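You operate a simulated robot arm through the tools that you are given. There is no shell and no other tool. Be economical: measure what you need, move in short steps, check, and stop when the job is done.

You run a simulated two-armed robot. Do the job below in one go: nothing can be reset, and whatever is moved stays where it is left.

JOB
Hold the beige towel still, brush its lint off and put it in the white basket.
Fine: comb the brush clean and leave it in its stand; push the basket shelf in again. Set down upright: beige towel. Where these are worked on the way, their far stop is far enough and under half their travel is too little: basket shelf.

Only the result counts: the job must be done as asked and must still hold three seconds after the hand-in. Knocking over, shifting, dropping, spilling or breaking anything else fails it. Flat cloth is picked up by pressing the open fingertips on it (5 to 10 N) and closing them slowly along it; thin cloth reads only 2 to 8 mm in the jaws.

ROBOT AND FRAMES
Two 7-joint arms with two-finger parallel grippers on one trunk, on a base that drives. Base frame: it is fixed to the floor where the robot stands at the start and does not move with it; the origin is under the middle of the robot, x ahead of it, y to its left, z up. Lengths are in mm, angles in rad, forces in N, time in s.
The left shoulder is at the start at [50, 187, 1073], the right one opposite. Places, roughly: basket shelf [600, -600, 400]; brush stand [700, 200, 900]; white basket [600, -500, 500]. Payload 3.43 kg a hand.
The TCP of each hand is the grasp point between the finger pads, 30 mm short of the fingertips. In the tool frame z runs along the fingers and y along their closing line. Largest opening 94 mm; finger width 28, thickness 10; the body of the gripper, 50 by 96 mm, starts 55 mm behind the TCP.
Orientation is that of the tool frame in the base frame, as a unit quaternion [x, y, z, w]. With the fingers straight down and closing along the base's y, the tool's x points along the base's -x, its y along +y and its z along -z.

CONTROLS
- The arms move only by the tool play_rows. It takes "left_targets", "right_targets" or both (then of equal length, played together; a hand with none holds still); each is a list that holds one entry, the list of rows, each a list of 6 numbers: the shift along the tool's x, y, z in mm, then the turn, a rotation vector about the tool's x, y, z in rad. In form: [[[x, y, z, wx, wy, wz], ...]]. A call has 1 to 10 rows; each row is the pose to reach, as a shift and turn from the pose commanded when the call began, along the tool's axes at that moment. "left_jaw" and "right_jaw" are, for a hand that has rows, the opening, from 0 (shut) to 1 (fully open), set as the call begins (left out, the last holds). Rows are played at 5 a second. More than 50 mm and 0.15 rad between two rows, or a gripper value outside its range, and nothing of the call is played. Where a pose cannot be reached the arm comes as near as it can. A force on the tool above 50 N (or 10 N above the force at the start of the call, whichever is more), or a blocked arm, ends the call early, and 0.2 s more pass. The fingers move at their own pace (about 153 mm/s each) and stop on an object; they squeeze with about 26 N. The grip force told is the motor's: it shows also when the fingers shut on nothing. Time passes only in rows, and 0.2 s behind the last, so rows that repeat a pose let the fingers close. The reply holds the time, the measured pose of the TCP, the force on the tool along the base axes, the opening and the grip force, in the units named above and with some noise, with the torque about the TCP (base axes, N m) and any sound that the robot's microphone picked up.
- Cameras (640 x 400 px; columns grow to the right, rows downward): "scene" is now at [143.5, -41.7, 1276.3]; the picture's right is [-0.42, -0.91, 0.00], its down [-0.15, 0.07, -0.99] and it looks along [0.89, -0.42, -0.17] (base axes); focal length 214 px, centre (320, 200). "left" rides on the left gripper at [76, -14, -102] in its tool frame; the picture's right is [0.18, 0.98, 0.00], its down [-0.75, 0.14, -0.64] and it looks along [-0.63, 0.12, 0.77] (tool axes); focal length 243 px, centre (320, 200). "right" rides on the right gripper at [76, 14, -103] in its tool frame; the picture's right is [-0.18, 0.98, 0.00], its down [-0.75, -0.14, -0.64] and it looks along [-0.63, -0.12, 0.77] (tool axes); focal length 243 px, centre (320, 200). There is no depth. A picture from a camera that has moved, and an enlarged one, comes with that camera's place and axes in the base frame and with its lens.
- capture(camera): a new picture of that camera. The clock stands still meanwhile.
- move_column(by): slides the trunk up (or, below 0, down) by that many mm; the arms and the scene camera ride with it, the base frame stays. It gives what a move gives, with no picture.
- steer(legs): drives the robot by 1 to 6 legs, each [ahead, left, turn to the left] in mm, mm and rad, along the robot's own axes; the way and the turn of a leg run together, so that a leg with both is an arc; at most 1500 mm and 3.142 rad a leg. The arms and the cameras ride along, it lands a little off, and it stops where it bumps. It gives what a move gives.
- aim_head(pan, tilt): turns the head with the scene camera to pan (to the left, within 1.396 rad either way) and tilt (down, from -0.506 to 1.204), counted from straight ahead of the robot. It gives what a move gives.
- close_up(camera, box): a new picture of the part [left, top, right, bottom] of that camera's present view, enlarged. The clock stands still meanwhile.
- hand_in(): hands the job in; it is judged then, once.

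Go step by step. Nothing tells you exact positions but the pictures and the camera data: compare them with the known pose of the tool, close in by small moves and look again before you grip or let go. The budget is 120 turns and 100 pictures, counting those below and the enlarged ones. Unless the task says otherwise, let go and move clear before handing in.

The tools are called after "Call:" as a command line: name --argument value ..., lists and objects as JSON in quotes. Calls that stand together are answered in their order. play_rows: Moves the arms, as the interface text tells. Its arguments: {"type":"object","properties":{"left_targets":{"type":"array"},"left_jaw":{"type":"number"},"right_targets":{"type":"array"},"right_jaw":{"type":"number"}},"required":[]} The other tools are called the same way: move_column (by) slides the trunk up or down; steer (legs) drives the base; aim_head (pan, tilt) turns the head that bears the scene camera; capture (camera) takes a picture; close_up (camera, box) takes an enlarged picture of a part of a camera's view; hand_in () hands the job in.

At the start:

```text
time_s: 0.0
left_eef_pos: [278.9, -14.6, 1291.9]
left_tcp_rot: [0.0, 1.0, -0.002, 0.0]
left_contact_force: [0.4, 0.4, 0.4]
left_moment: [0.0, -0.02, -0.03]
left_grip_width: 93.9
left_finger_force: 0.1
right_eef_pos: [302.7, -354.8, 999.5]
right_tcp_rot: [-0.001, 1.0, 0.0, 0.0]
right_contact_force: [-0.1, -1.0, -0.3]
right_moment: [-0.01, 0.03, -0.01]
right_grip_width: 94.0
right_finger_force: 0.0
trunk travel left (down, up): [-289.0, 143.0]
robot x, y, heading: [-3.6, 1.7, 0.003]
head pan, tilt: [-0.438, 0.171]
```

scene: 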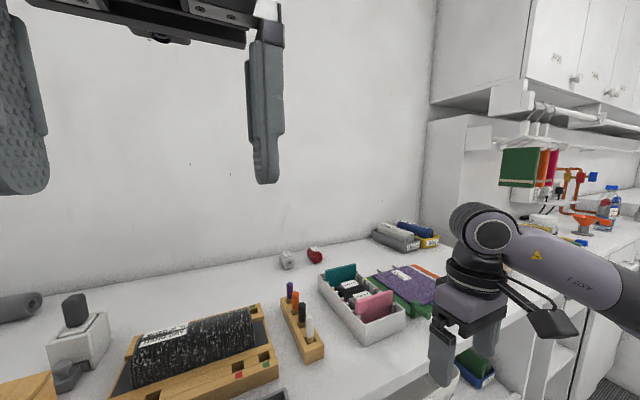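
right: 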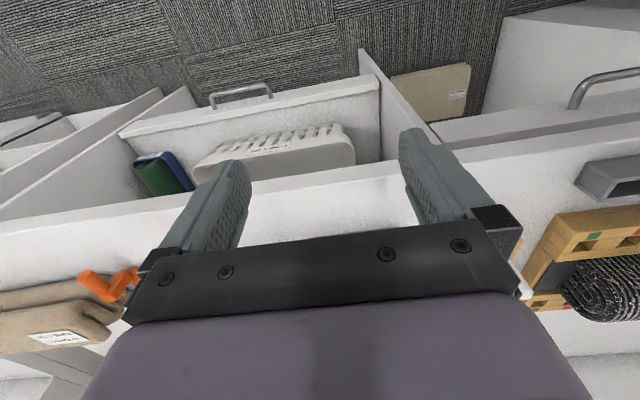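
left: 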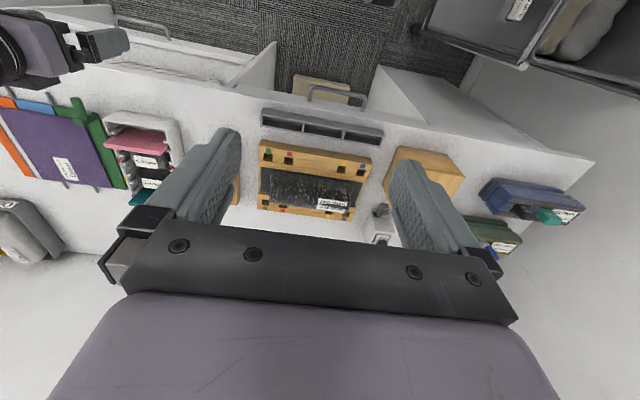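

I see a bench with a shelf and basket below on the right, and a brush stand on the bench. I'll look around with the head to find the towel, brush and basket.

Call:
aim_head --pan 0.1 --tilt 0.6

Call:
capture --camera "scene"

Call:
aim_head --pan -0.9 --tilt 0.6

Call:
capture --camera "scene"

```text
time_s: 1.0
left_eef_pos: [280.5, -13.4, 1292.6]
left_tcp_rot: [-0.001, 1.0, -0.001, -0.001]
left_contact_force: [0.9, -0.4, -0.2]
left_moment: [0.02, -0.02, -0.03]
left_grip_width: 94.0
left_finger_force: 0.0
right_eef_pos: [303.2, -352.4, 999.1]
right_tcp_rot: [-0.001, 1.0, 0.0, 0.0]
right_contact_force: [-0.3, -0.2, -0.8]
right_moment: [0.0, -0.01, 0.02]
right_grip_width: 94.1
right_finger_force: 0.0
trunk travel left (down, up): [-289.0, 143.0]
robot x, y, heading: [1.2, -0.8, 0.003]
head pan, tilt: [0.099, 0.6]
```

```text
96 pictures are left
camera scene: at [147.4, 6.5, 1236.8], right [0.1, -1.0, 0.0], down [-0.56, -0.06, -0.83], along [0.82, 0.08, -0.56], focal length 214 px, centre (320, 200)
```

scene: 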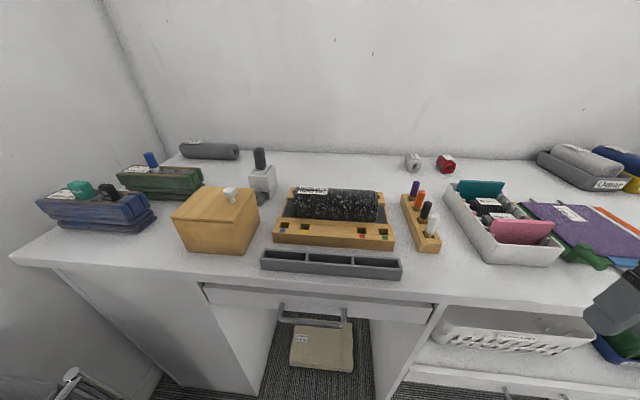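

```text
time_s: 2.2
left_eef_pos: [279.0, -12.5, 1293.3]
left_tcp_rot: [-0.001, 1.0, -0.001, 0.0]
left_contact_force: [0.4, 0.5, 0.3]
left_moment: [0.01, 0.0, 0.01]
left_grip_width: 94.0
left_finger_force: 0.0
right_eef_pos: [302.0, -353.3, 1000.4]
right_tcp_rot: [0.0, 1.0, 0.0, 0.0]
right_contact_force: [0.2, -0.4, 0.5]
right_moment: [-0.02, -0.02, -0.02]
right_grip_width: 93.8
right_finger_force: 0.1
trunk travel left (down, up): [-289.0, 143.0]
robot x, y, heading: [-1.5, -0.3, -0.001]
head pan, tilt: [-0.901, 0.6]
```

```text
95 pictures are left
camera scene: at [114.4, -71.4, 1236.8], right [-0.78, -0.62, 0.0], down [-0.35, 0.44, -0.83], along [0.51, -0.65, -0.56], focal length 214 px, centre (320, 200)
```

scene: 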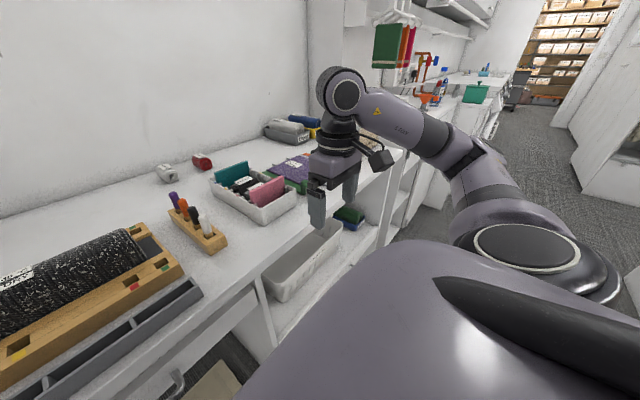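

I'll zoom in on the bench parts and look further round to find the beige towel.

Call:
aim_head --pan -0.5 --tilt 0.75

Call:
capture --camera "scene"

Call:
close_up --camera "right" --box '[0, 180, 240, 400]'

Call:
close_up --camera "left" --box '[220, 40, 620, 260]'

Call:
aim_head --pan 0.1 --tilt 0.6

Call:
close_up --camera "scene" --box '[160, 130, 460, 290]'

Call:
close_up --camera "scene" --box '[400, 130, 640, 390]'

Call:
close_up --camera "scene" --box '[20, 130, 280, 390]'

```text
time_s: 3.1
left_eef_pos: [278.7, -13.5, 1291.8]
left_tcp_rot: [-0.001, 1.0, -0.001, 0.0]
left_contact_force: [-0.6, 0.3, 0.6]
left_moment: [-0.01, 0.01, -0.03]
left_grip_width: 94.0
left_finger_force: 0.1
right_eef_pos: [302.7, -352.7, 1000.6]
right_tcp_rot: [-0.001, 1.0, 0.0, 0.001]
right_contact_force: [-0.3, 0.2, 0.1]
right_moment: [-0.01, 0.0, -0.01]
right_grip_width: 94.0
right_finger_force: 0.1
trunk travel left (down, up): [-289.0, 143.0]
robot x, y, heading: [0.6, 2.3, 0.004]
head pan, tilt: [-0.499, 0.75]
```

```text
94 pictures are left
camera scene: at [132.1, -41.9, 1223.9], right [-0.48, -0.88, 0.0], down [-0.6, 0.33, -0.73], along [0.64, -0.35, -0.68], focal length 214 px, centre (320, 200)
```

scene: 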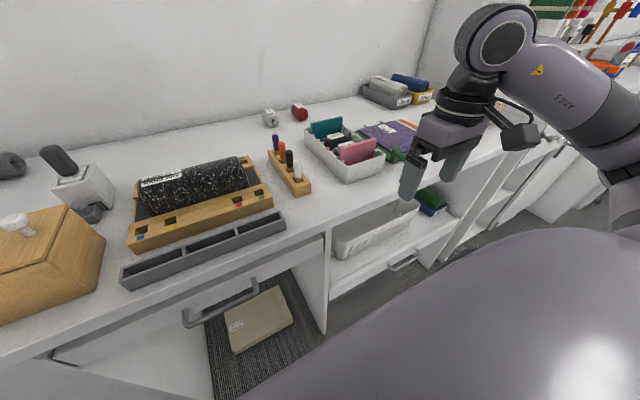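

```text
1.82 times, centred on (120, 290) of right
camera zoom: at [226.6, -337.5, 1102.3], right [0.18, 0.98, 0.0], down [0.75, -0.14, 0.64], along [0.63, -0.12, -0.77], focal length 441 px, centre (684, 36)
```

zoom: 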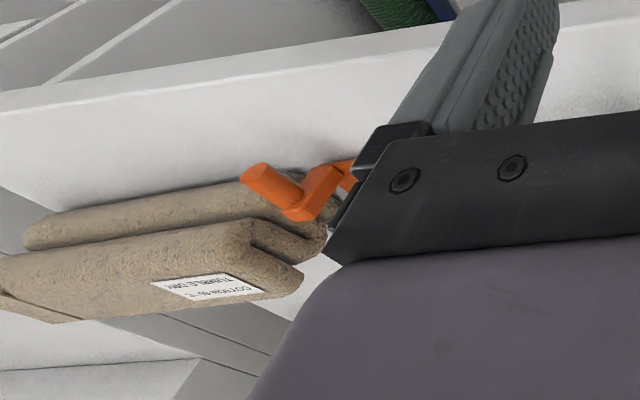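

```text
1.60 times, centred on (420, 150) of left
camera zoom: at [202.5, -28.3, 1395.7], right [-0.19, 0.98, 0.0], down [0.75, 0.14, 0.64], along [0.63, 0.12, -0.77], focal length 388 px, centre (160, 280)
```

zoom: 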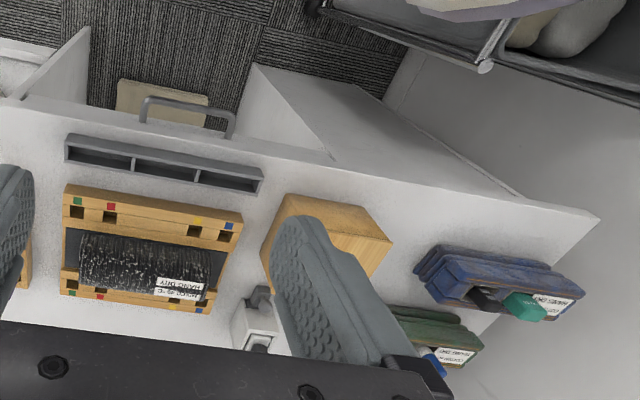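

```text
time_s: 4.1
left_eef_pos: [279.8, -14.6, 1291.1]
left_tcp_rot: [0.0, 1.0, -0.001, 0.0]
left_contact_force: [-0.4, 0.4, -0.8]
left_moment: [0.0, -0.02, 0.0]
left_grip_width: 93.7
left_finger_force: 0.1
right_eef_pos: [302.5, -353.9, 999.0]
right_tcp_rot: [0.0, 1.0, 0.0, 0.001]
right_contact_force: [0.4, 0.7, 0.5]
right_moment: [0.0, -0.02, 0.0]
right_grip_width: 94.1
right_finger_force: 0.1
trunk travel left (down, up): [-289.0, 143.0]
robot x, y, heading: [-0.4, -0.6, -0.0]
head pan, tilt: [0.099, 0.6]
```

```text
2.13 times, centred on (310, 210) of scene
camera zoom: at [147.4, 6.5, 1236.7], right [0.1, -1.0, 0.0], down [-0.56, -0.06, -0.82], along [0.82, 0.08, -0.57], focal length 458 px, centre (341, 179)
```

zoom: 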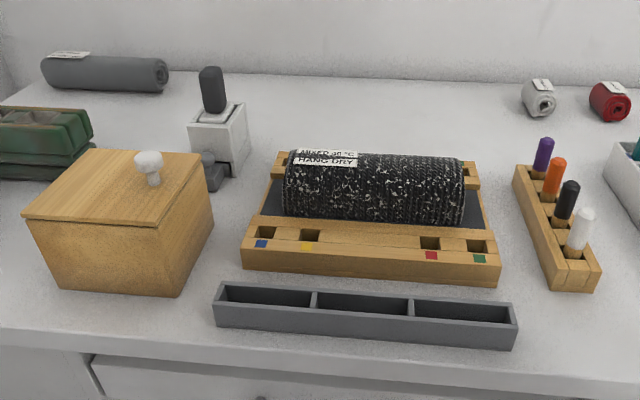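

```text
1.54 times, centred on (520, 260) of scene
camera zoom: at [147.4, 6.5, 1236.7], right [0.1, -1.0, 0.0], down [-0.56, -0.06, -0.82], along [0.82, 0.08, -0.57], focal length 330 px, centre (12, 108)
```

zoom: 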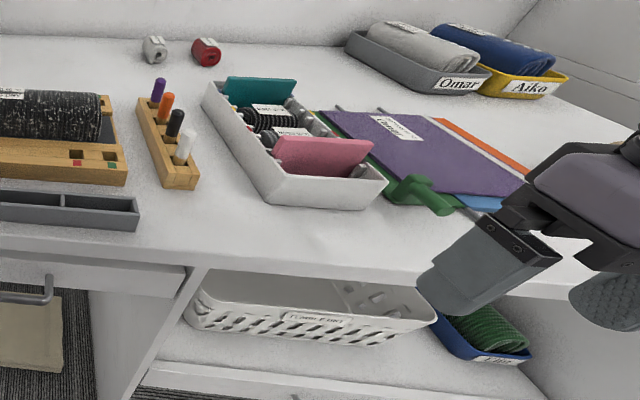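

```text
1.54 times, centred on (150, 260) of scene
camera zoom: at [147.4, 6.5, 1236.7], right [0.1, -1.0, 0.0], down [-0.56, -0.06, -0.82], along [0.82, 0.08, -0.57], focal length 330 px, centre (582, 108)
```

zoom: 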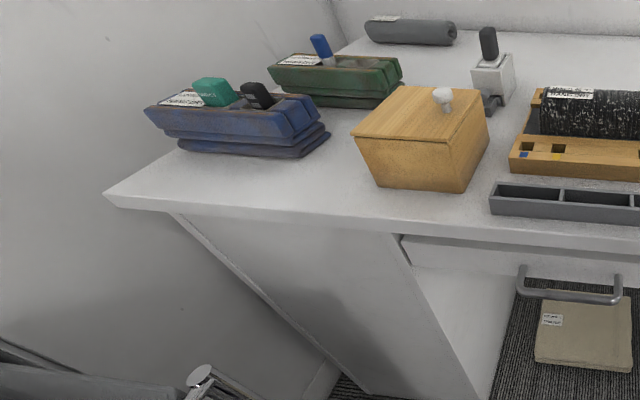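

The beige flat thing under the drawer and the tan folded cloth at the right are both candidates. I'll look closer at each, and toward the left bin too.

Call:
close_up --camera "scene" --box '[250, 280, 400, 390]'

Call:
aim_head --pan -1.3 --tilt 0.45

Call:
capture --camera "scene"

Call:
aim_head --pan 1.2 --tilt 0.7

Call:
capture --camera "scene"

```text
3.64 times, centred on (325, 335) of scene
camera zoom: at [147.4, 6.5, 1236.7], right [0.1, -1.0, 0.0], down [-0.56, -0.06, -0.82], along [0.82, 0.08, -0.57], focal length 780 px, centre (302, -291)
```

zoom: 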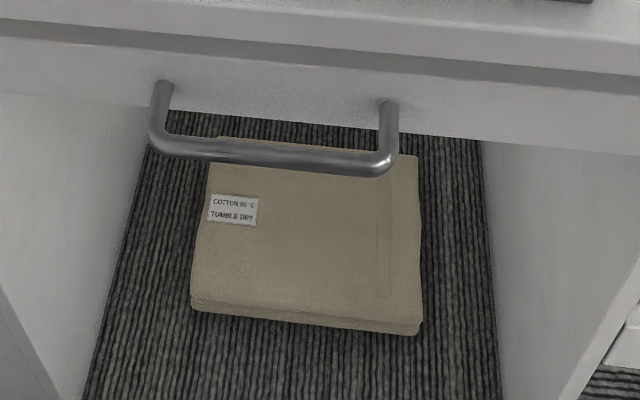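

```text
time_s: 5.6
left_eef_pos: [279.3, -13.4, 1290.5]
left_tcp_rot: [-0.001, 1.0, -0.001, -0.001]
left_contact_force: [-0.2, 0.5, -0.1]
left_moment: [0.0, 0.02, 0.04]
left_grip_width: 94.2
left_finger_force: 0.1
right_eef_pos: [304.2, -353.8, 999.6]
right_tcp_rot: [0.0, 1.0, 0.001, -0.001]
right_contact_force: [0.2, 0.4, 0.5]
right_moment: [0.01, -0.02, 0.02]
right_grip_width: 93.7
right_finger_force: 0.0
trunk travel left (down, up): [-289.0, 143.0]
robot x, y, heading: [-1.1, -0.6, -0.0]
head pan, tilt: [-1.3, 0.45]
```

```text
87 pictures are left
camera scene: at [84.0, -90.7, 1250.3], right [-0.96, -0.27, 0.0], down [-0.12, 0.42, -0.9], along [0.24, -0.87, -0.44], focal length 214 px, centre (320, 200)
```

scene: 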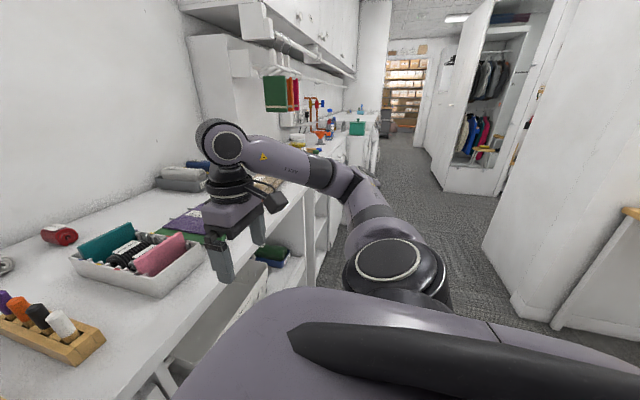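

```text
time_s: 7.9
left_eef_pos: [278.3, -13.1, 1291.7]
left_tcp_rot: [-0.001, 1.0, -0.001, 0.0]
left_contact_force: [-0.6, 0.3, -0.6]
left_moment: [0.02, 0.05, 0.03]
left_grip_width: 93.9
left_finger_force: 0.1
right_eef_pos: [302.6, -353.4, 999.4]
right_tcp_rot: [0.0, 1.0, 0.0, -0.001]
right_contact_force: [0.2, -0.2, 0.9]
right_moment: [0.01, 0.01, 0.0]
right_grip_width: 94.1
right_finger_force: 0.0
trunk travel left (down, up): [-289.0, 143.0]
robot x, y, heading: [1.0, -0.9, 0.004]
head pan, tilt: [1.201, 0.7]
```

```text
86 pictures are left
camera scene: at [90.2, 77.0, 1228.1], right [0.93, -0.36, 0.0], down [-0.23, -0.6, -0.77], along [0.28, 0.71, -0.64], focal length 214 px, centre (320, 200)
```

scene: 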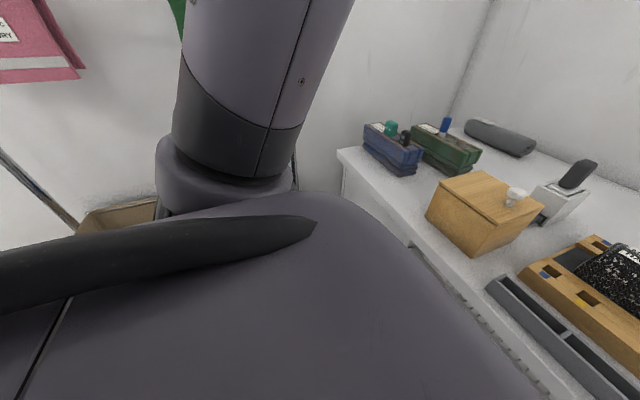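

Nothing decisive yet. I'll close in on the tan cloths on the right and the bin on the left.

Call:
close_up --camera "left" --box '[420, 0, 640, 120]'

Call:
move_column --by 140

Call:
steer --legs '[[-250, 0, 0], [0, -500, 0]]'

Call:
aim_head --pan -0.5 --tilt 0.6

Call:
capture --camera "scene"

Call:
capture --camera "right"

```text
2.91 times, centred on (530, 60) of left
camera zoom: at [202.5, -28.3, 1395.7], right [-0.19, 0.98, 0.0], down [0.75, 0.14, 0.64], along [0.63, 0.12, -0.77], focal length 706 px, centre (-291, 607)
```

zoom: 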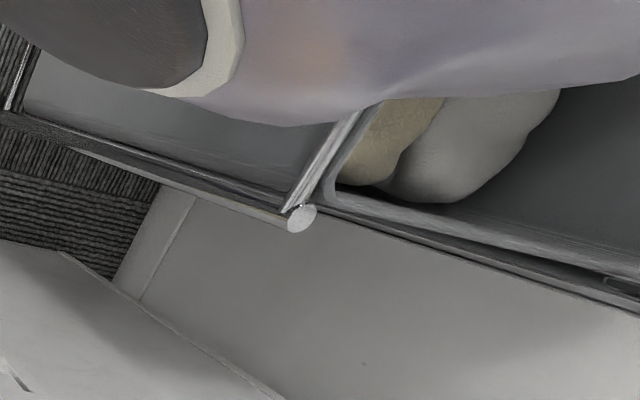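

```text
time_s: 9.6
left_eef_pos: [279.9, -13.3, 1432.1]
left_tcp_rot: [-0.001, 1.0, -0.001, 0.0]
left_contact_force: [0.3, -0.7, -0.5]
left_moment: [0.01, -0.01, 0.0]
left_grip_width: 93.9
left_finger_force: 0.1
right_eef_pos: [304.0, -353.6, 1140.1]
right_tcp_rot: [0.0, 1.0, -0.001, 0.0]
right_contact_force: [0.2, -0.6, 0.0]
right_moment: [0.03, -0.03, 0.0]
right_grip_width: 93.9
right_finger_force: 0.1
trunk travel left (down, up): [-429.0, 3.0]
robot x, y, heading: [0.6, -1.7, -0.001]
head pan, tilt: [1.201, 0.7]
```

```text
time_s: 16.1
left_eef_pos: [23.8, -527.5, 1431.8]
left_tcp_rot: [-0.003, 1.0, -0.001, 0.0]
left_contact_force: [0.8, 0.6, 0.2]
left_moment: [0.0, 0.01, 0.01]
left_grip_width: 94.0
left_finger_force: 0.1
right_eef_pos: [49.6, -868.2, 1140.4]
right_tcp_rot: [-0.002, 1.0, 0.0, 0.0]
right_contact_force: [1.1, 0.5, -0.5]
right_moment: [-0.04, 0.02, 0.0]
right_grip_width: 93.9
right_finger_force: 0.1
trunk travel left (down, up): [-429.0, 3.0]
robot x, y, heading: [-260.2, -516.1, 0.007]
head pan, tilt: [1.201, 0.7]
```

```text
time_s: 17.8
left_eef_pos: [23.3, -528.3, 1431.6]
left_tcp_rot: [-0.003, 1.0, 0.0, -0.001]
left_contact_force: [-0.6, 1.0, 0.2]
left_moment: [0.01, 0.02, 0.02]
left_grip_width: 94.2
left_finger_force: 0.1
right_eef_pos: [48.7, -869.9, 1141.5]
right_tcp_rot: [-0.002, 1.0, -0.001, 0.0]
right_contact_force: [0.2, -0.5, -0.2]
right_moment: [0.01, 0.01, 0.04]
right_grip_width: 93.9
right_finger_force: 0.1
trunk travel left (down, up): [-429.0, 3.0]
robot x, y, heading: [-255.7, -513.6, 0.006]
head pan, tilt: [-0.499, 0.6]
```

```text
84 pictures are left
camera scene: at [-119.0, -560.5, 1376.8], right [-0.47, -0.88, 0.0], down [-0.5, 0.27, -0.83], along [0.73, -0.39, -0.56], focal length 214 px, centre (320, 200)
```

scene: 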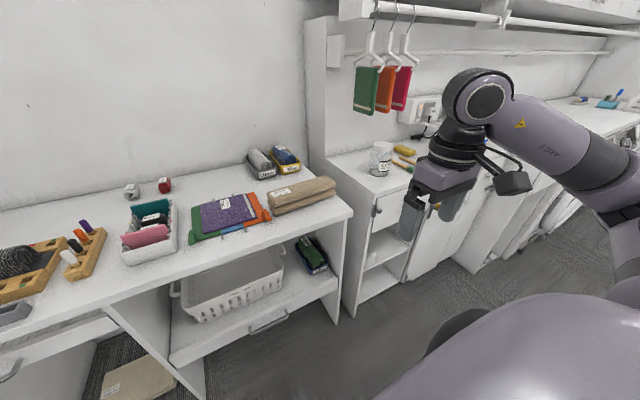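

```text
83 pictures are left
camera right: at [-27.7, -852.9, 1242.3], right [0.18, 0.98, 0.0], down [0.75, -0.14, 0.64], along [0.63, -0.11, -0.77], focal length 243 px, centre (320, 200)
```

right: 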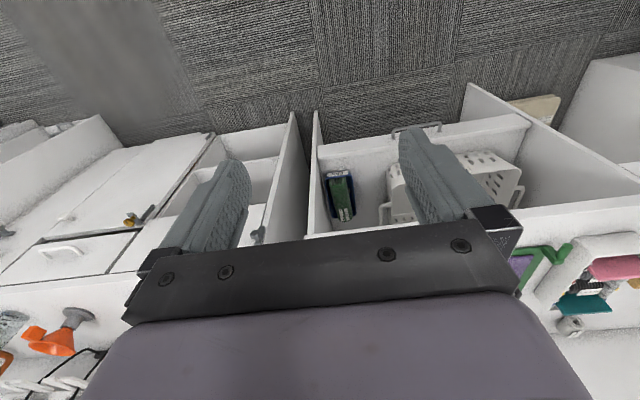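

Call:
close_up --camera "scene" --box '[100, 130, 360, 290]'

Call:
close_up --camera "scene" --box '[90, 230, 350, 400]'

Call:
aim_head --pan 0.3 --tilt 0.7

Call:
capture --camera "scene"

Call:
close_up --camera "scene" --box '[180, 60, 420, 210]'

```text
2.46 times, centred on (230, 210) of scene
camera zoom: at [-119.0, -560.5, 1376.8], right [-0.47, -0.88, 0.0], down [-0.5, 0.27, -0.83], along [0.73, -0.39, -0.56], focal length 528 px, centre (542, 175)
```

zoom: 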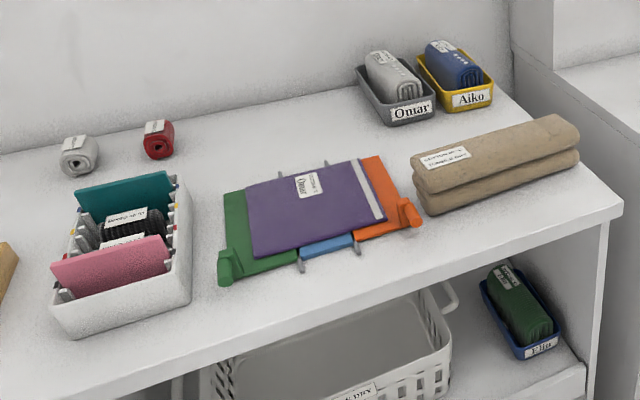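

```text
2.35 times, centred on (220, 315) of scene
camera zoom: at [-119.0, -560.5, 1376.8], right [-0.47, -0.88, 0.0], down [-0.5, 0.27, -0.83], along [0.73, -0.39, -0.56], focal length 505 px, centre (555, -71)
```

zoom: 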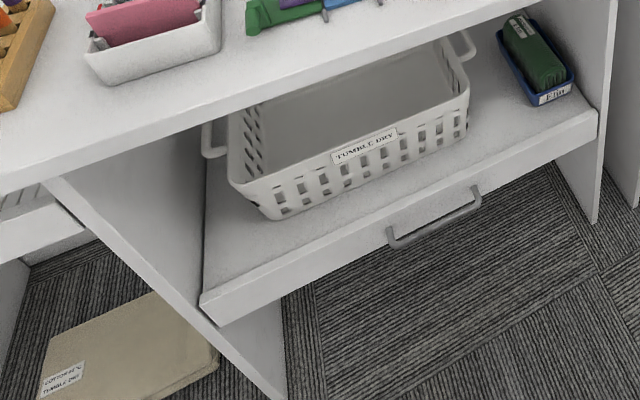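

```text
time_s: 18.9
left_eef_pos: [23.4, -528.9, 1432.6]
left_tcp_rot: [-0.004, 1.0, -0.001, 0.0]
left_contact_force: [0.3, -0.3, -0.1]
left_moment: [-0.01, 0.0, 0.04]
left_grip_width: 94.0
left_finger_force: 0.0
right_eef_pos: [48.1, -869.3, 1138.9]
right_tcp_rot: [-0.003, 1.0, 0.0, 0.0]
right_contact_force: [0.0, 0.2, -0.2]
right_moment: [0.03, -0.02, -0.03]
right_grip_width: 93.8
right_finger_force: 0.1
trunk travel left (down, up): [-429.0, 3.0]
robot x, y, heading: [-255.2, -514.5, 0.008]
head pan, tilt: [0.3, 0.7]
```

```text
80 pictures are left
camera scene: at [-115.9, -493.2, 1368.1], right [0.3, -0.95, 0.0], down [-0.61, -0.19, -0.77], along [0.73, 0.23, -0.64], focal length 214 px, centre (320, 200)
```

scene: 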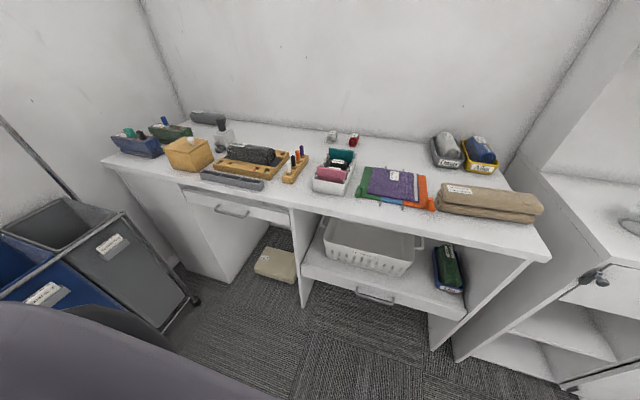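

```text
2.67 times, centred on (300, 135) of scene
camera zoom: at [-115.9, -493.2, 1368.1], right [0.3, -0.95, 0.0], down [-0.61, -0.19, -0.77], along [0.73, 0.23, -0.64], focal length 572 px, centre (373, 373)
```

zoom: 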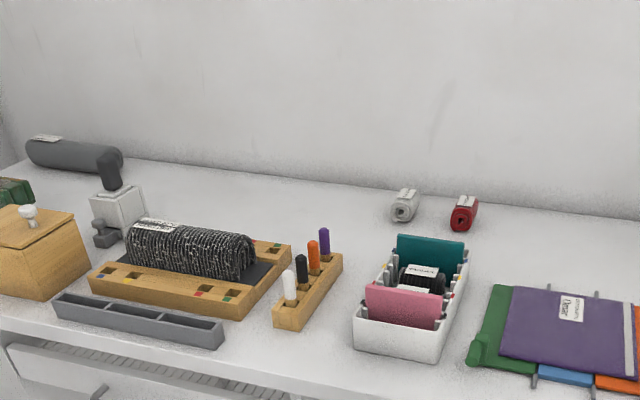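

Call:
close_up --camera "scene" --box '[420, 170, 560, 240]'

Call:
close_up --camera "scene" --box '[240, 235, 310, 290]'

Call:
aim_head --pan 0.8 --tilt 0.7

Call:
capture --camera "scene"

```text
4.57 times, centred on (490, 205) of scene
camera zoom: at [-115.9, -493.2, 1368.1], right [0.3, -0.95, 0.0], down [-0.61, -0.19, -0.77], along [0.73, 0.23, -0.64], focal length 980 px, centre (-457, 177)
```

zoom: 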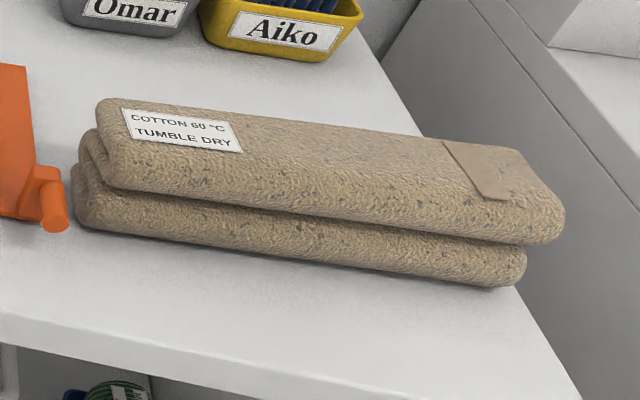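

```text
7.27 times, centred on (275, 262) of scene
camera zoom: at [-115.9, -493.2, 1368.1], right [0.3, -0.95, 0.0], down [-0.61, -0.19, -0.77], along [0.73, 0.23, -0.64], focal length 1560 px, centre (647, -254)
```

zoom: 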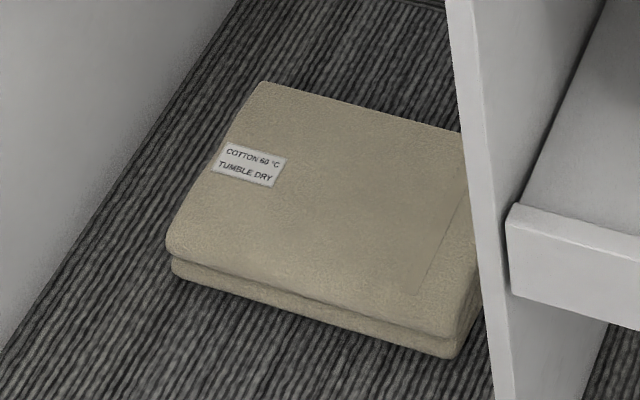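

```text
time_s: 19.9
left_eef_pos: [22.6, -528.4, 1431.8]
left_tcp_rot: [-0.004, 1.0, -0.001, 0.0]
left_contact_force: [-0.5, -1.0, -0.3]
left_moment: [-0.02, -0.02, -0.02]
left_grip_width: 93.9
left_finger_force: 0.0
right_eef_pos: [48.6, -868.4, 1140.7]
right_tcp_rot: [-0.003, 1.0, 0.0, 0.0]
right_contact_force: [0.1, 0.4, 1.3]
right_moment: [0.02, 0.0, -0.01]
right_grip_width: 94.1
right_finger_force: 0.1
trunk travel left (down, up): [-429.0, 3.0]
robot x, y, heading: [-252.7, -515.6, 0.005]
head pan, tilt: [0.799, 0.7]
```

```text
76 pictures are left
camera scene: at [-138.0, -457.5, 1368.1], right [0.72, -0.69, 0.0], down [-0.45, -0.46, -0.76], along [0.53, 0.55, -0.64], focal length 214 px, centre (320, 200)
```

scene: 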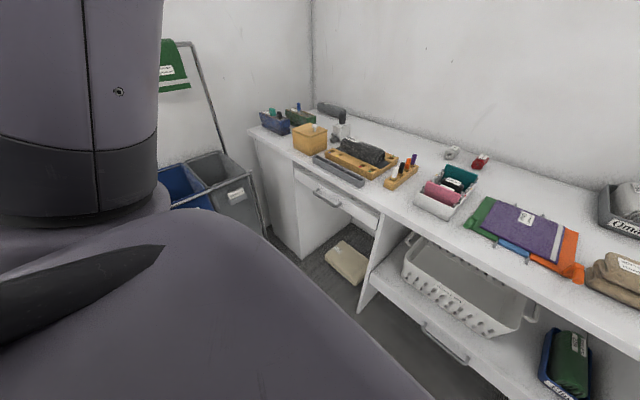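

The bench towel with dark lint specks at about (510, -820), top at z≈975, is the beige towel (the one on the floor is clean). The brush stand is at about (640, 215); I'll drive there and look closely.

Call:
steer --legs '[[0, 620, 0], [290, 0, 0]]'

Call:
aim_head --pan 0.3 --tilt 0.75

Call:
close_up --camera "scene" --box '[230, 60, 470, 210]'

Call:
capture --camera "left"

```text
time_s: 27.2
left_eef_pos: [302.5, 80.1, 1432.5]
left_tcp_rot: [-0.007, 1.0, -0.001, 0.0]
left_contact_force: [0.3, -0.6, -0.4]
left_moment: [0.0, 0.03, -0.03]
left_grip_width: 94.1
left_finger_force: 0.0
right_eef_pos: [331.0, -259.8, 1138.6]
right_tcp_rot: [-0.006, 1.0, 0.0, 0.0]
right_contact_force: [0.9, 0.7, 0.5]
right_moment: [-0.03, 0.0, -0.02]
right_grip_width: 94.1
right_finger_force: 0.0
trunk travel left (down, up): [-429.0, 3.0]
robot x, y, heading: [24.0, 88.1, 0.014]
head pan, tilt: [0.799, 0.7]
```

```text
time_s: 28.1
left_eef_pos: [303.1, 80.3, 1432.7]
left_tcp_rot: [-0.007, 1.0, -0.001, -0.001]
left_contact_force: [0.0, -0.4, 0.5]
left_moment: [-0.01, 0.02, -0.01]
left_grip_width: 94.0
left_finger_force: 0.1
right_eef_pos: [330.6, -258.7, 1140.6]
right_tcp_rot: [-0.006, 1.0, 0.0, 0.001]
right_contact_force: [-0.6, 0.7, -0.7]
right_moment: [0.02, 0.02, -0.01]
right_grip_width: 93.9
right_finger_force: 0.1
trunk travel left (down, up): [-429.0, 3.0]
robot x, y, heading: [22.2, 93.7, 0.015]
head pan, tilt: [0.3, 0.75]
```

```text
2.67 times, centred on (350, 135) of scene
camera zoom: at [161.7, 114.5, 1363.9], right [0.31, -0.95, 0.0], down [-0.65, -0.21, -0.73], along [0.7, 0.23, -0.68], focal length 572 px, centre (240, 373)
```

zoom: 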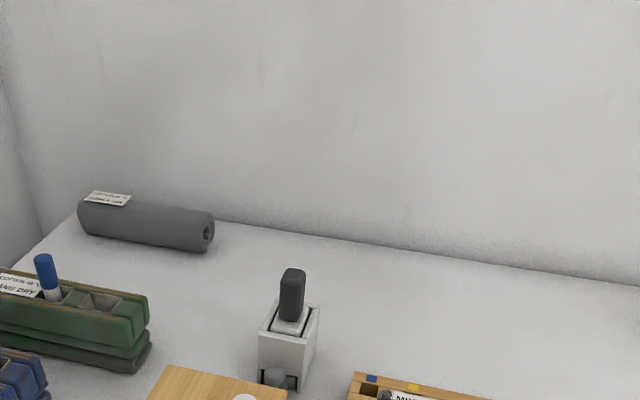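

```text
74 pictures are left
camera left: at [226.2, 64.7, 1535.7], right [-0.2, 0.98, 0.0], down [0.75, 0.15, 0.64], along [0.63, 0.13, -0.77], focal length 243 px, centre (320, 200)
```

left: 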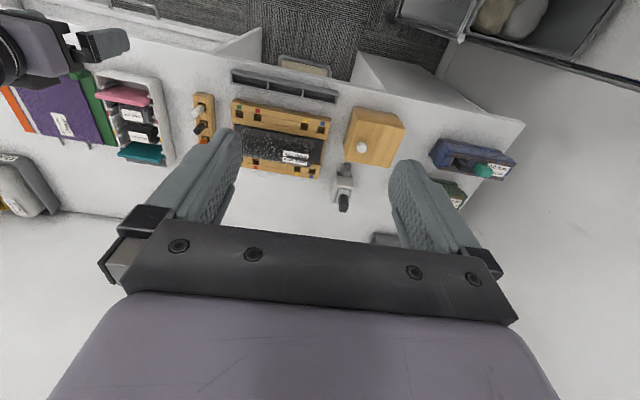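

Call:
close_up --camera "scene" --box '[300, 140, 380, 220]'

Call:
close_up --camera "left" --box '[300, 140, 390, 220]'

```text
5.00 times, centred on (340, 180) of scene
camera zoom: at [161.7, 114.5, 1363.9], right [0.31, -0.95, 0.0], down [-0.65, -0.21, -0.73], along [0.7, 0.23, -0.68], focal length 1072 px, centre (220, 300)
```

zoom: 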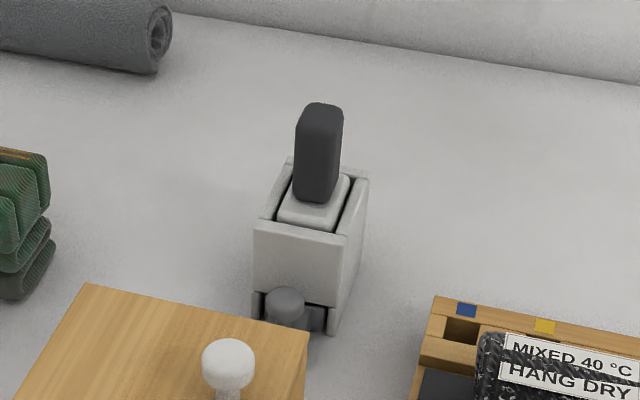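

```text
5.00 times, centred on (345, 180) of left
camera zoom: at [226.2, 64.7, 1535.7], right [-0.2, 0.98, 0.0], down [0.75, 0.15, 0.64], along [0.63, 0.13, -0.77], focal length 1213 px, centre (195, 300)
```

zoom: 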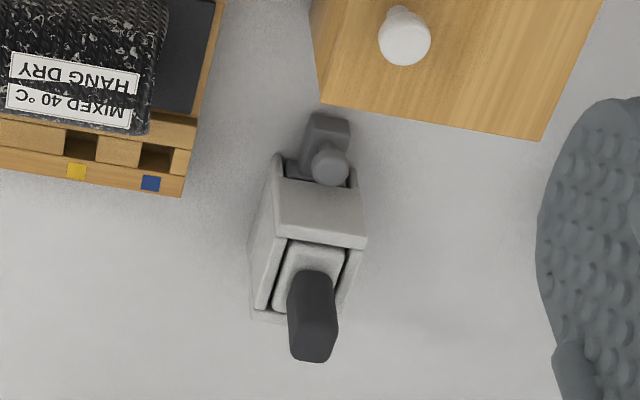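

The brush stands in a white holder with handle top near (653, 218, 1043); a small knobbed thing sits at its front foot (probably the comb). I'll bring the left hand's camera near for a better look.

Call:
play_rows --left_targets '[[[-18, 17, 42, 0, 0, 0], [-36, 34, 84, 0, 0, 0], [-54, 51, 126, 0, 0, 0], [-72, 68, 168, 0, 0, 0], [-90, 85, 210, 0, 0, 0], [-108, 102, 252, 0, 0, 0], [-126, 119, 290, 0, 0, 0], [-146, 135, 325, 0, 0, 0]]]'

Call:
capture --camera "left"

```text
time_s: 29.9
left_eef_pos: [450.6, 218.9, 1107.0]
left_tcp_rot: [-0.007, 1.0, -0.002, 0.001]
left_contact_force: [0.3, 0.3, -0.7]
left_moment: [-0.01, 0.01, 0.01]
left_grip_width: 94.0
left_finger_force: 0.0
right_eef_pos: [331.6, -258.7, 1139.9]
right_tcp_rot: [-0.006, 1.0, 0.0, 0.0]
right_contact_force: [0.0, 0.2, 0.0]
right_moment: [-0.02, -0.01, 0.0]
right_grip_width: 94.0
right_finger_force: 0.1
trunk travel left (down, up): [-429.0, 3.0]
robot x, y, heading: [25.9, 90.1, 0.014]
head pan, tilt: [0.3, 0.75]
```

```text
71 pictures are left
camera left: at [374.7, 203.8, 1210.2], right [-0.2, 0.98, 0.0], down [0.75, 0.15, 0.64], along [0.63, 0.12, -0.77], focal length 243 px, centre (320, 200)
```

left: 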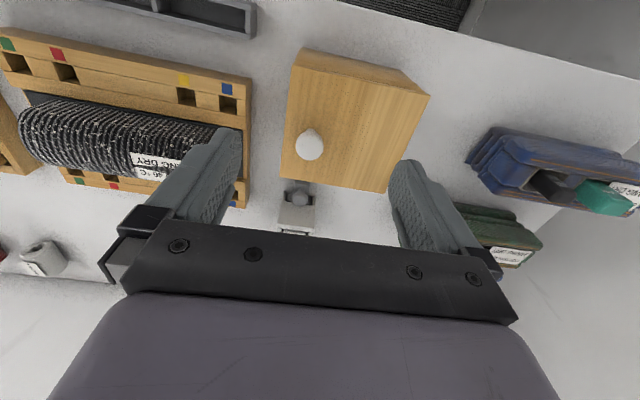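

Call:
close_up --camera "left" --box '[255, 160, 335, 240]'

Call:
close_up --camera "scene" --box '[260, 140, 400, 240]'

```text
5.00 times, centred on (295, 200) of left
camera zoom: at [374.7, 203.8, 1210.2], right [-0.2, 0.98, 0.0], down [0.75, 0.15, 0.64], along [0.63, 0.12, -0.77], focal length 1213 px, centre (445, 200)
```

zoom: 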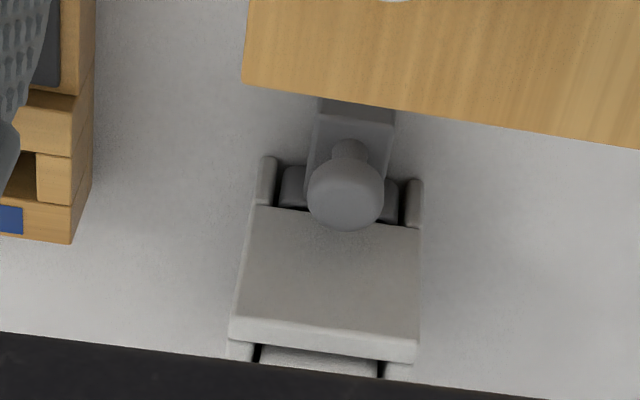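

```text
4.00 times, centred on (330, 190) of scene
camera zoom: at [162.0, 114.8, 1363.9], right [0.31, -0.95, 0.0], down [-0.65, -0.21, -0.73], along [0.7, 0.22, -0.68], focal length 858 px, centre (280, 240)
```

zoom: 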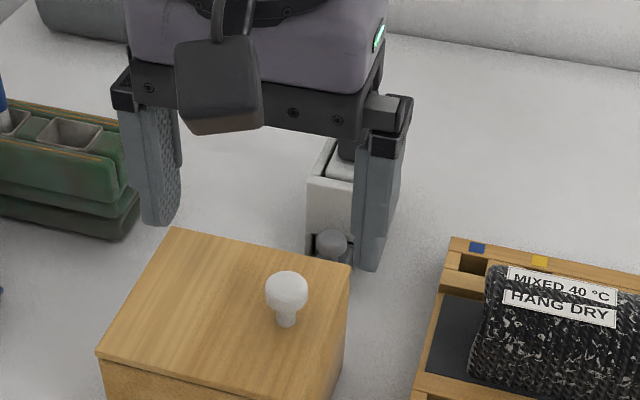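

I take the front knob to be the stand's comb slide. Next I move the open left hand over the brush handle and check alignment.

Call:
play_rows --left_targets '[[[-45, 0, 0, 0, 0, 0], [-90, 0, 0, 0, 0, -0.05], [-135, 0, 0, 0, 0, -0.1], [-175, 0, 0, 0, 0, -0.1], [-200, 3, 0, 0, 0, -0.1]]]'

Call:
capture --camera "left"

Call:
capture --camera "scene"

```text
time_s: 31.1
left_eef_pos: [638.5, 224.5, 1108.5]
left_tcp_rot: [-0.055, 0.998, -0.001, 0.001]
left_contact_force: [0.1, 0.0, -0.2]
left_moment: [-0.02, 0.02, -0.02]
left_grip_width: 94.2
left_finger_force: 0.0
left hand out of reach, approached as far as the arm can: row 5
right_eef_pos: [331.2, -258.7, 1141.0]
right_tcp_rot: [-0.006, 1.0, 0.0, 0.0]
right_contact_force: [0.0, -0.6, 0.6]
right_moment: [-0.01, -0.01, -0.02]
right_grip_width: 94.0
right_finger_force: 0.0
trunk travel left (down, up): [-429.0, 3.0]
robot x, y, heading: [23.3, 90.0, 0.016]
head pan, tilt: [0.3, 0.75]
```

```text
68 pictures are left
camera left: at [563.6, 200.5, 1211.7], right [-0.29, 0.96, 0.0], down [0.73, 0.22, 0.64], along [0.62, 0.19, -0.77], focal length 243 px, centre (320, 200)
```

left: 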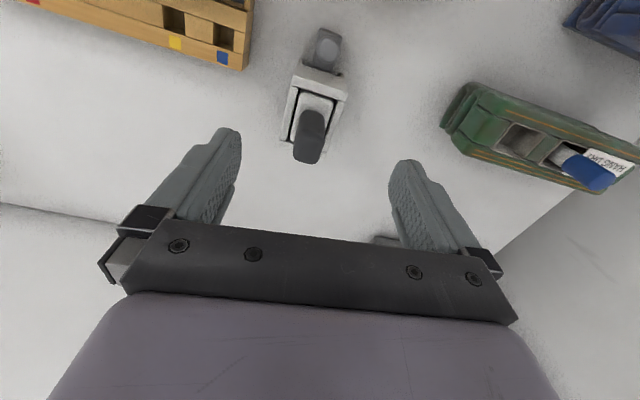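

```text
67 pictures are left
camera scene: at [161.6, 115.1, 1363.9], right [0.31, -0.95, 0.0], down [-0.65, -0.21, -0.73], along [0.7, 0.22, -0.68], focal length 214 px, centre (320, 200)
```

scene: 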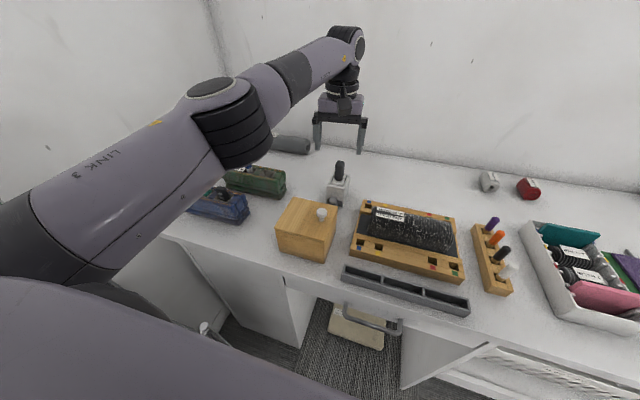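

Handle at about (657, 219, 1040); the hand is 20 mm short. I'll drive 45 mm ahead and re-aim.

Call:
steer --legs '[[45, 0, 0]]'

Call:
close_up --camera "left" --box '[200, 10, 440, 200]'

```text
time_s: 32.0
left_eef_pos: [685.2, 223.7, 1107.1]
left_tcp_rot: [-0.057, 0.998, -0.001, 0.001]
left_contact_force: [0.7, -0.4, -0.3]
left_moment: [0.02, 0.03, 0.0]
left_grip_width: 94.0
left_finger_force: 0.0
right_eef_pos: [377.1, -258.1, 1139.5]
right_tcp_rot: [-0.006, 1.0, 0.0, -0.001]
right_contact_force: [0.5, 0.0, 0.6]
right_moment: [0.03, 0.05, -0.02]
right_grip_width: 94.2
right_finger_force: 0.1
trunk travel left (down, up): [-429.0, 3.0]
robot x, y, heading: [67.4, 88.5, 0.015]
head pan, tilt: [0.3, 0.75]
```

```text
2.11 times, centred on (320, 105) of left
camera zoom: at [610.2, 201.4, 1210.9], right [-0.3, 0.96, 0.0], down [0.73, 0.23, 0.64], along [0.61, 0.19, -0.77], focal length 511 px, centre (320, 400)
```

zoom: 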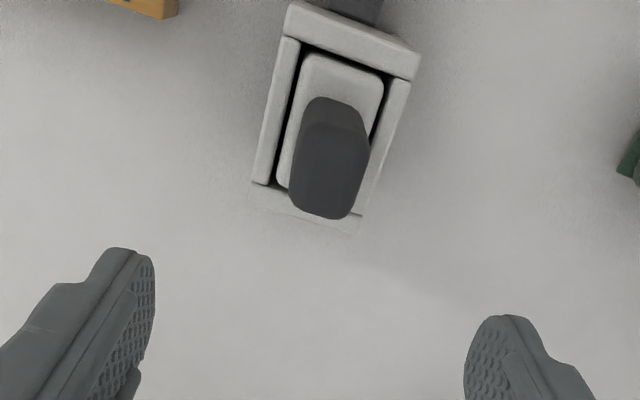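

Call:
play_rows --left_targets '[[[13, -1, 0, 0, 0, 0.06], [25, -2, 0, 0, 0, 0.11], [25, -2, 20, 0, 0, 0.115]]]'

Call:
close_up --camera "left" --box '[200, 10, 440, 200]'

```text
time_s: 32.8
left_eef_pos: [661.0, 222.5, 1088.6]
left_tcp_rot: [-0.001, 1.0, -0.001, -0.001]
left_contact_force: [0.1, -0.2, 0.1]
left_moment: [0.01, 0.01, 0.0]
left_grip_width: 94.0
left_finger_force: 0.1
right_eef_pos: [377.1, -258.0, 1140.7]
right_tcp_rot: [-0.007, 1.0, -0.001, 0.0]
right_contact_force: [-0.4, -0.6, -0.5]
right_moment: [0.0, -0.01, 0.0]
right_grip_width: 93.8
right_finger_force: 0.1
trunk travel left (down, up): [-429.0, 3.0]
robot x, y, heading: [69.9, 89.3, 0.011]
head pan, tilt: [0.3, 0.75]
```

```text
2.11 times, centred on (320, 105) of left
camera zoom: at [584.1, 206.0, 1191.9], right [-0.18, 0.98, 0.0], down [0.75, 0.14, 0.64], along [0.63, 0.12, -0.77], focal length 511 px, centre (320, 400)
```

zoom: 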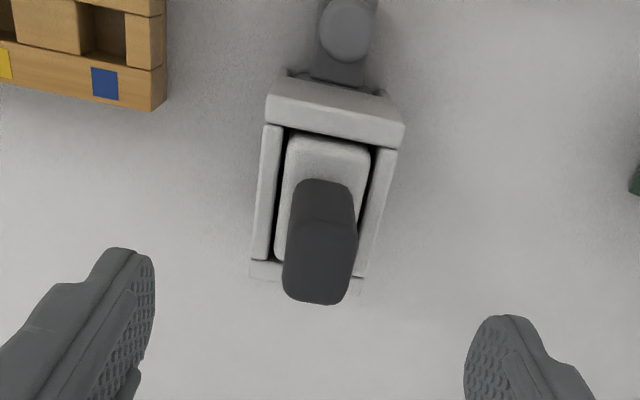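

Well aligned. Descend to z≈1020 and close on the handle.

Call:
play_rows --left_targets '[[[2, -1, 35, 0, 0, 0], [2, -2, 68, 0, 0, 0]]]'

Call:
play_rows --left_targets '[[[0, 0, 0, 0, 0, 0], [0, 0, 0, 0, 0, 0], [0, 0, 0, 0, 0, 0]]]' --left_jaw 0

Call:
capture --camera "left"

```text
time_s: 33.4
left_eef_pos: [656.6, 219.0, 1023.8]
left_tcp_rot: [0.0, 1.0, -0.001, 0.0]
left_contact_force: [-0.1, -0.7, -0.6]
left_moment: [0.02, 0.0, 0.02]
left_grip_width: 94.2
left_finger_force: 0.0
right_eef_pos: [376.4, -257.8, 1139.8]
right_tcp_rot: [-0.007, 1.0, 0.0, 0.0]
right_contact_force: [0.6, -0.7, -0.5]
right_moment: [0.01, 0.04, 0.01]
right_grip_width: 94.1
right_finger_force: 0.0
trunk travel left (down, up): [-429.0, 3.0]
robot x, y, heading: [69.3, 90.4, 0.01]
head pan, tilt: [0.3, 0.75]
```

```text
time_s: 34.2
left_eef_pos: [655.7, 218.5, 1023.3]
left_tcp_rot: [0.0, 1.0, 0.0, 0.0]
left_contact_force: [-0.1, 0.1, -0.2]
left_moment: [0.03, 0.02, -0.02]
left_grip_width: 28.1
left_finger_force: 25.7
right_eef_pos: [375.5, -258.3, 1139.2]
right_tcp_rot: [-0.007, 1.0, 0.0, 0.001]
right_contact_force: [-0.4, 0.7, -0.1]
right_moment: [0.01, -0.01, 0.0]
right_grip_width: 93.8
right_finger_force: 0.0
trunk travel left (down, up): [-429.0, 3.0]
robot x, y, heading: [69.5, 91.4, 0.014]
head pan, tilt: [0.3, 0.75]
```

```text
64 pictures are left
camera left: at [579.3, 204.2, 1126.8], right [-0.18, 0.98, 0.0], down [0.75, 0.14, 0.64], along [0.63, 0.12, -0.77], focal length 243 px, centre (320, 200)
```

left: 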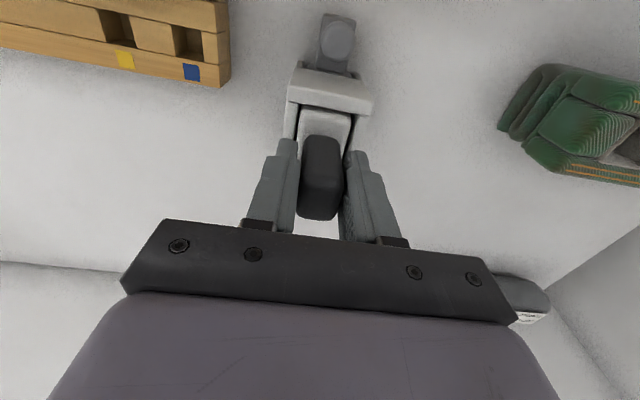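

Gripped (28 mm). Lift straight up and inspect the brush head and the empty stand.

Call:
play_rows --left_targets '[[[0, 0, -25, 0, 0, 0], [0, 0, -60, 0, 0, 0], [0, 0, -100, 0, 0, 0], [0, 0, -140, 0, 0, 0]]]'

Call:
close_up --camera "scene" --box '[260, 70, 420, 190]'

Call:
capture --camera "left"

```text
time_s: 35.2
left_eef_pos: [657.1, 217.9, 1160.9]
left_tcp_rot: [0.001, 1.0, 0.0, 0.001]
left_contact_force: [0.2, 0.1, -2.0]
left_moment: [0.02, 0.02, 0.02]
left_grip_width: 27.3
left_finger_force: 26.1
right_eef_pos: [374.6, -259.4, 1139.9]
right_tcp_rot: [-0.008, 1.0, -0.001, 0.001]
right_contact_force: [-0.1, -0.2, -0.5]
right_moment: [-0.03, 0.0, 0.0]
right_grip_width: 94.0
right_finger_force: 0.2
trunk travel left (down, up): [-429.0, 3.0]
robot x, y, heading: [71.3, 92.0, 0.014]
head pan, tilt: [0.3, 0.75]
```

```text
3.33 times, centred on (340, 130) of scene
camera zoom: at [206.7, 114.7, 1363.9], right [0.31, -0.95, 0.0], down [-0.65, -0.21, -0.73], along [0.7, 0.23, -0.68], focal length 715 px, centre (253, 433)
```

zoom: 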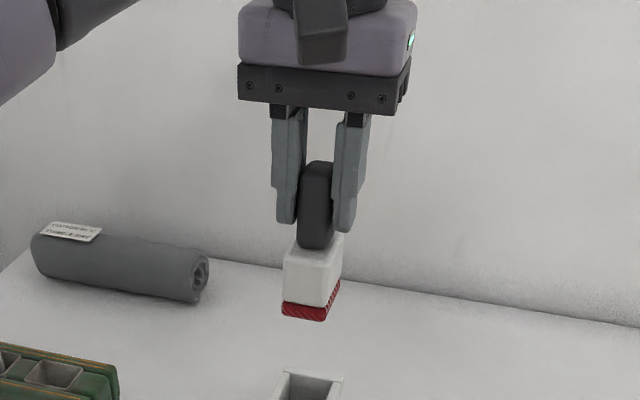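

```text
62 pictures are left
camera left: at [579.7, 203.4, 1264.8], right [-0.18, 0.98, 0.0], down [0.75, 0.14, 0.64], along [0.63, 0.12, -0.77], focal length 243 px, centre (320, 200)
```

left: 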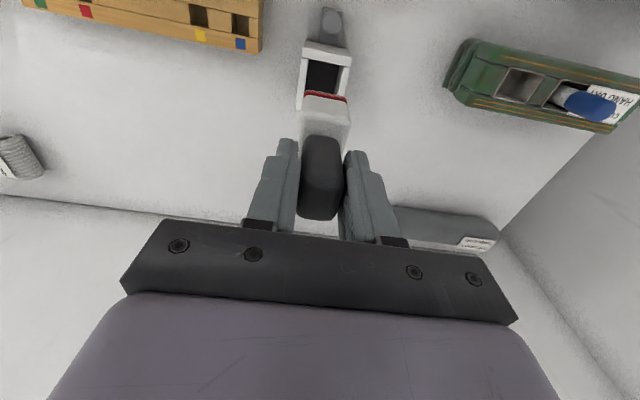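

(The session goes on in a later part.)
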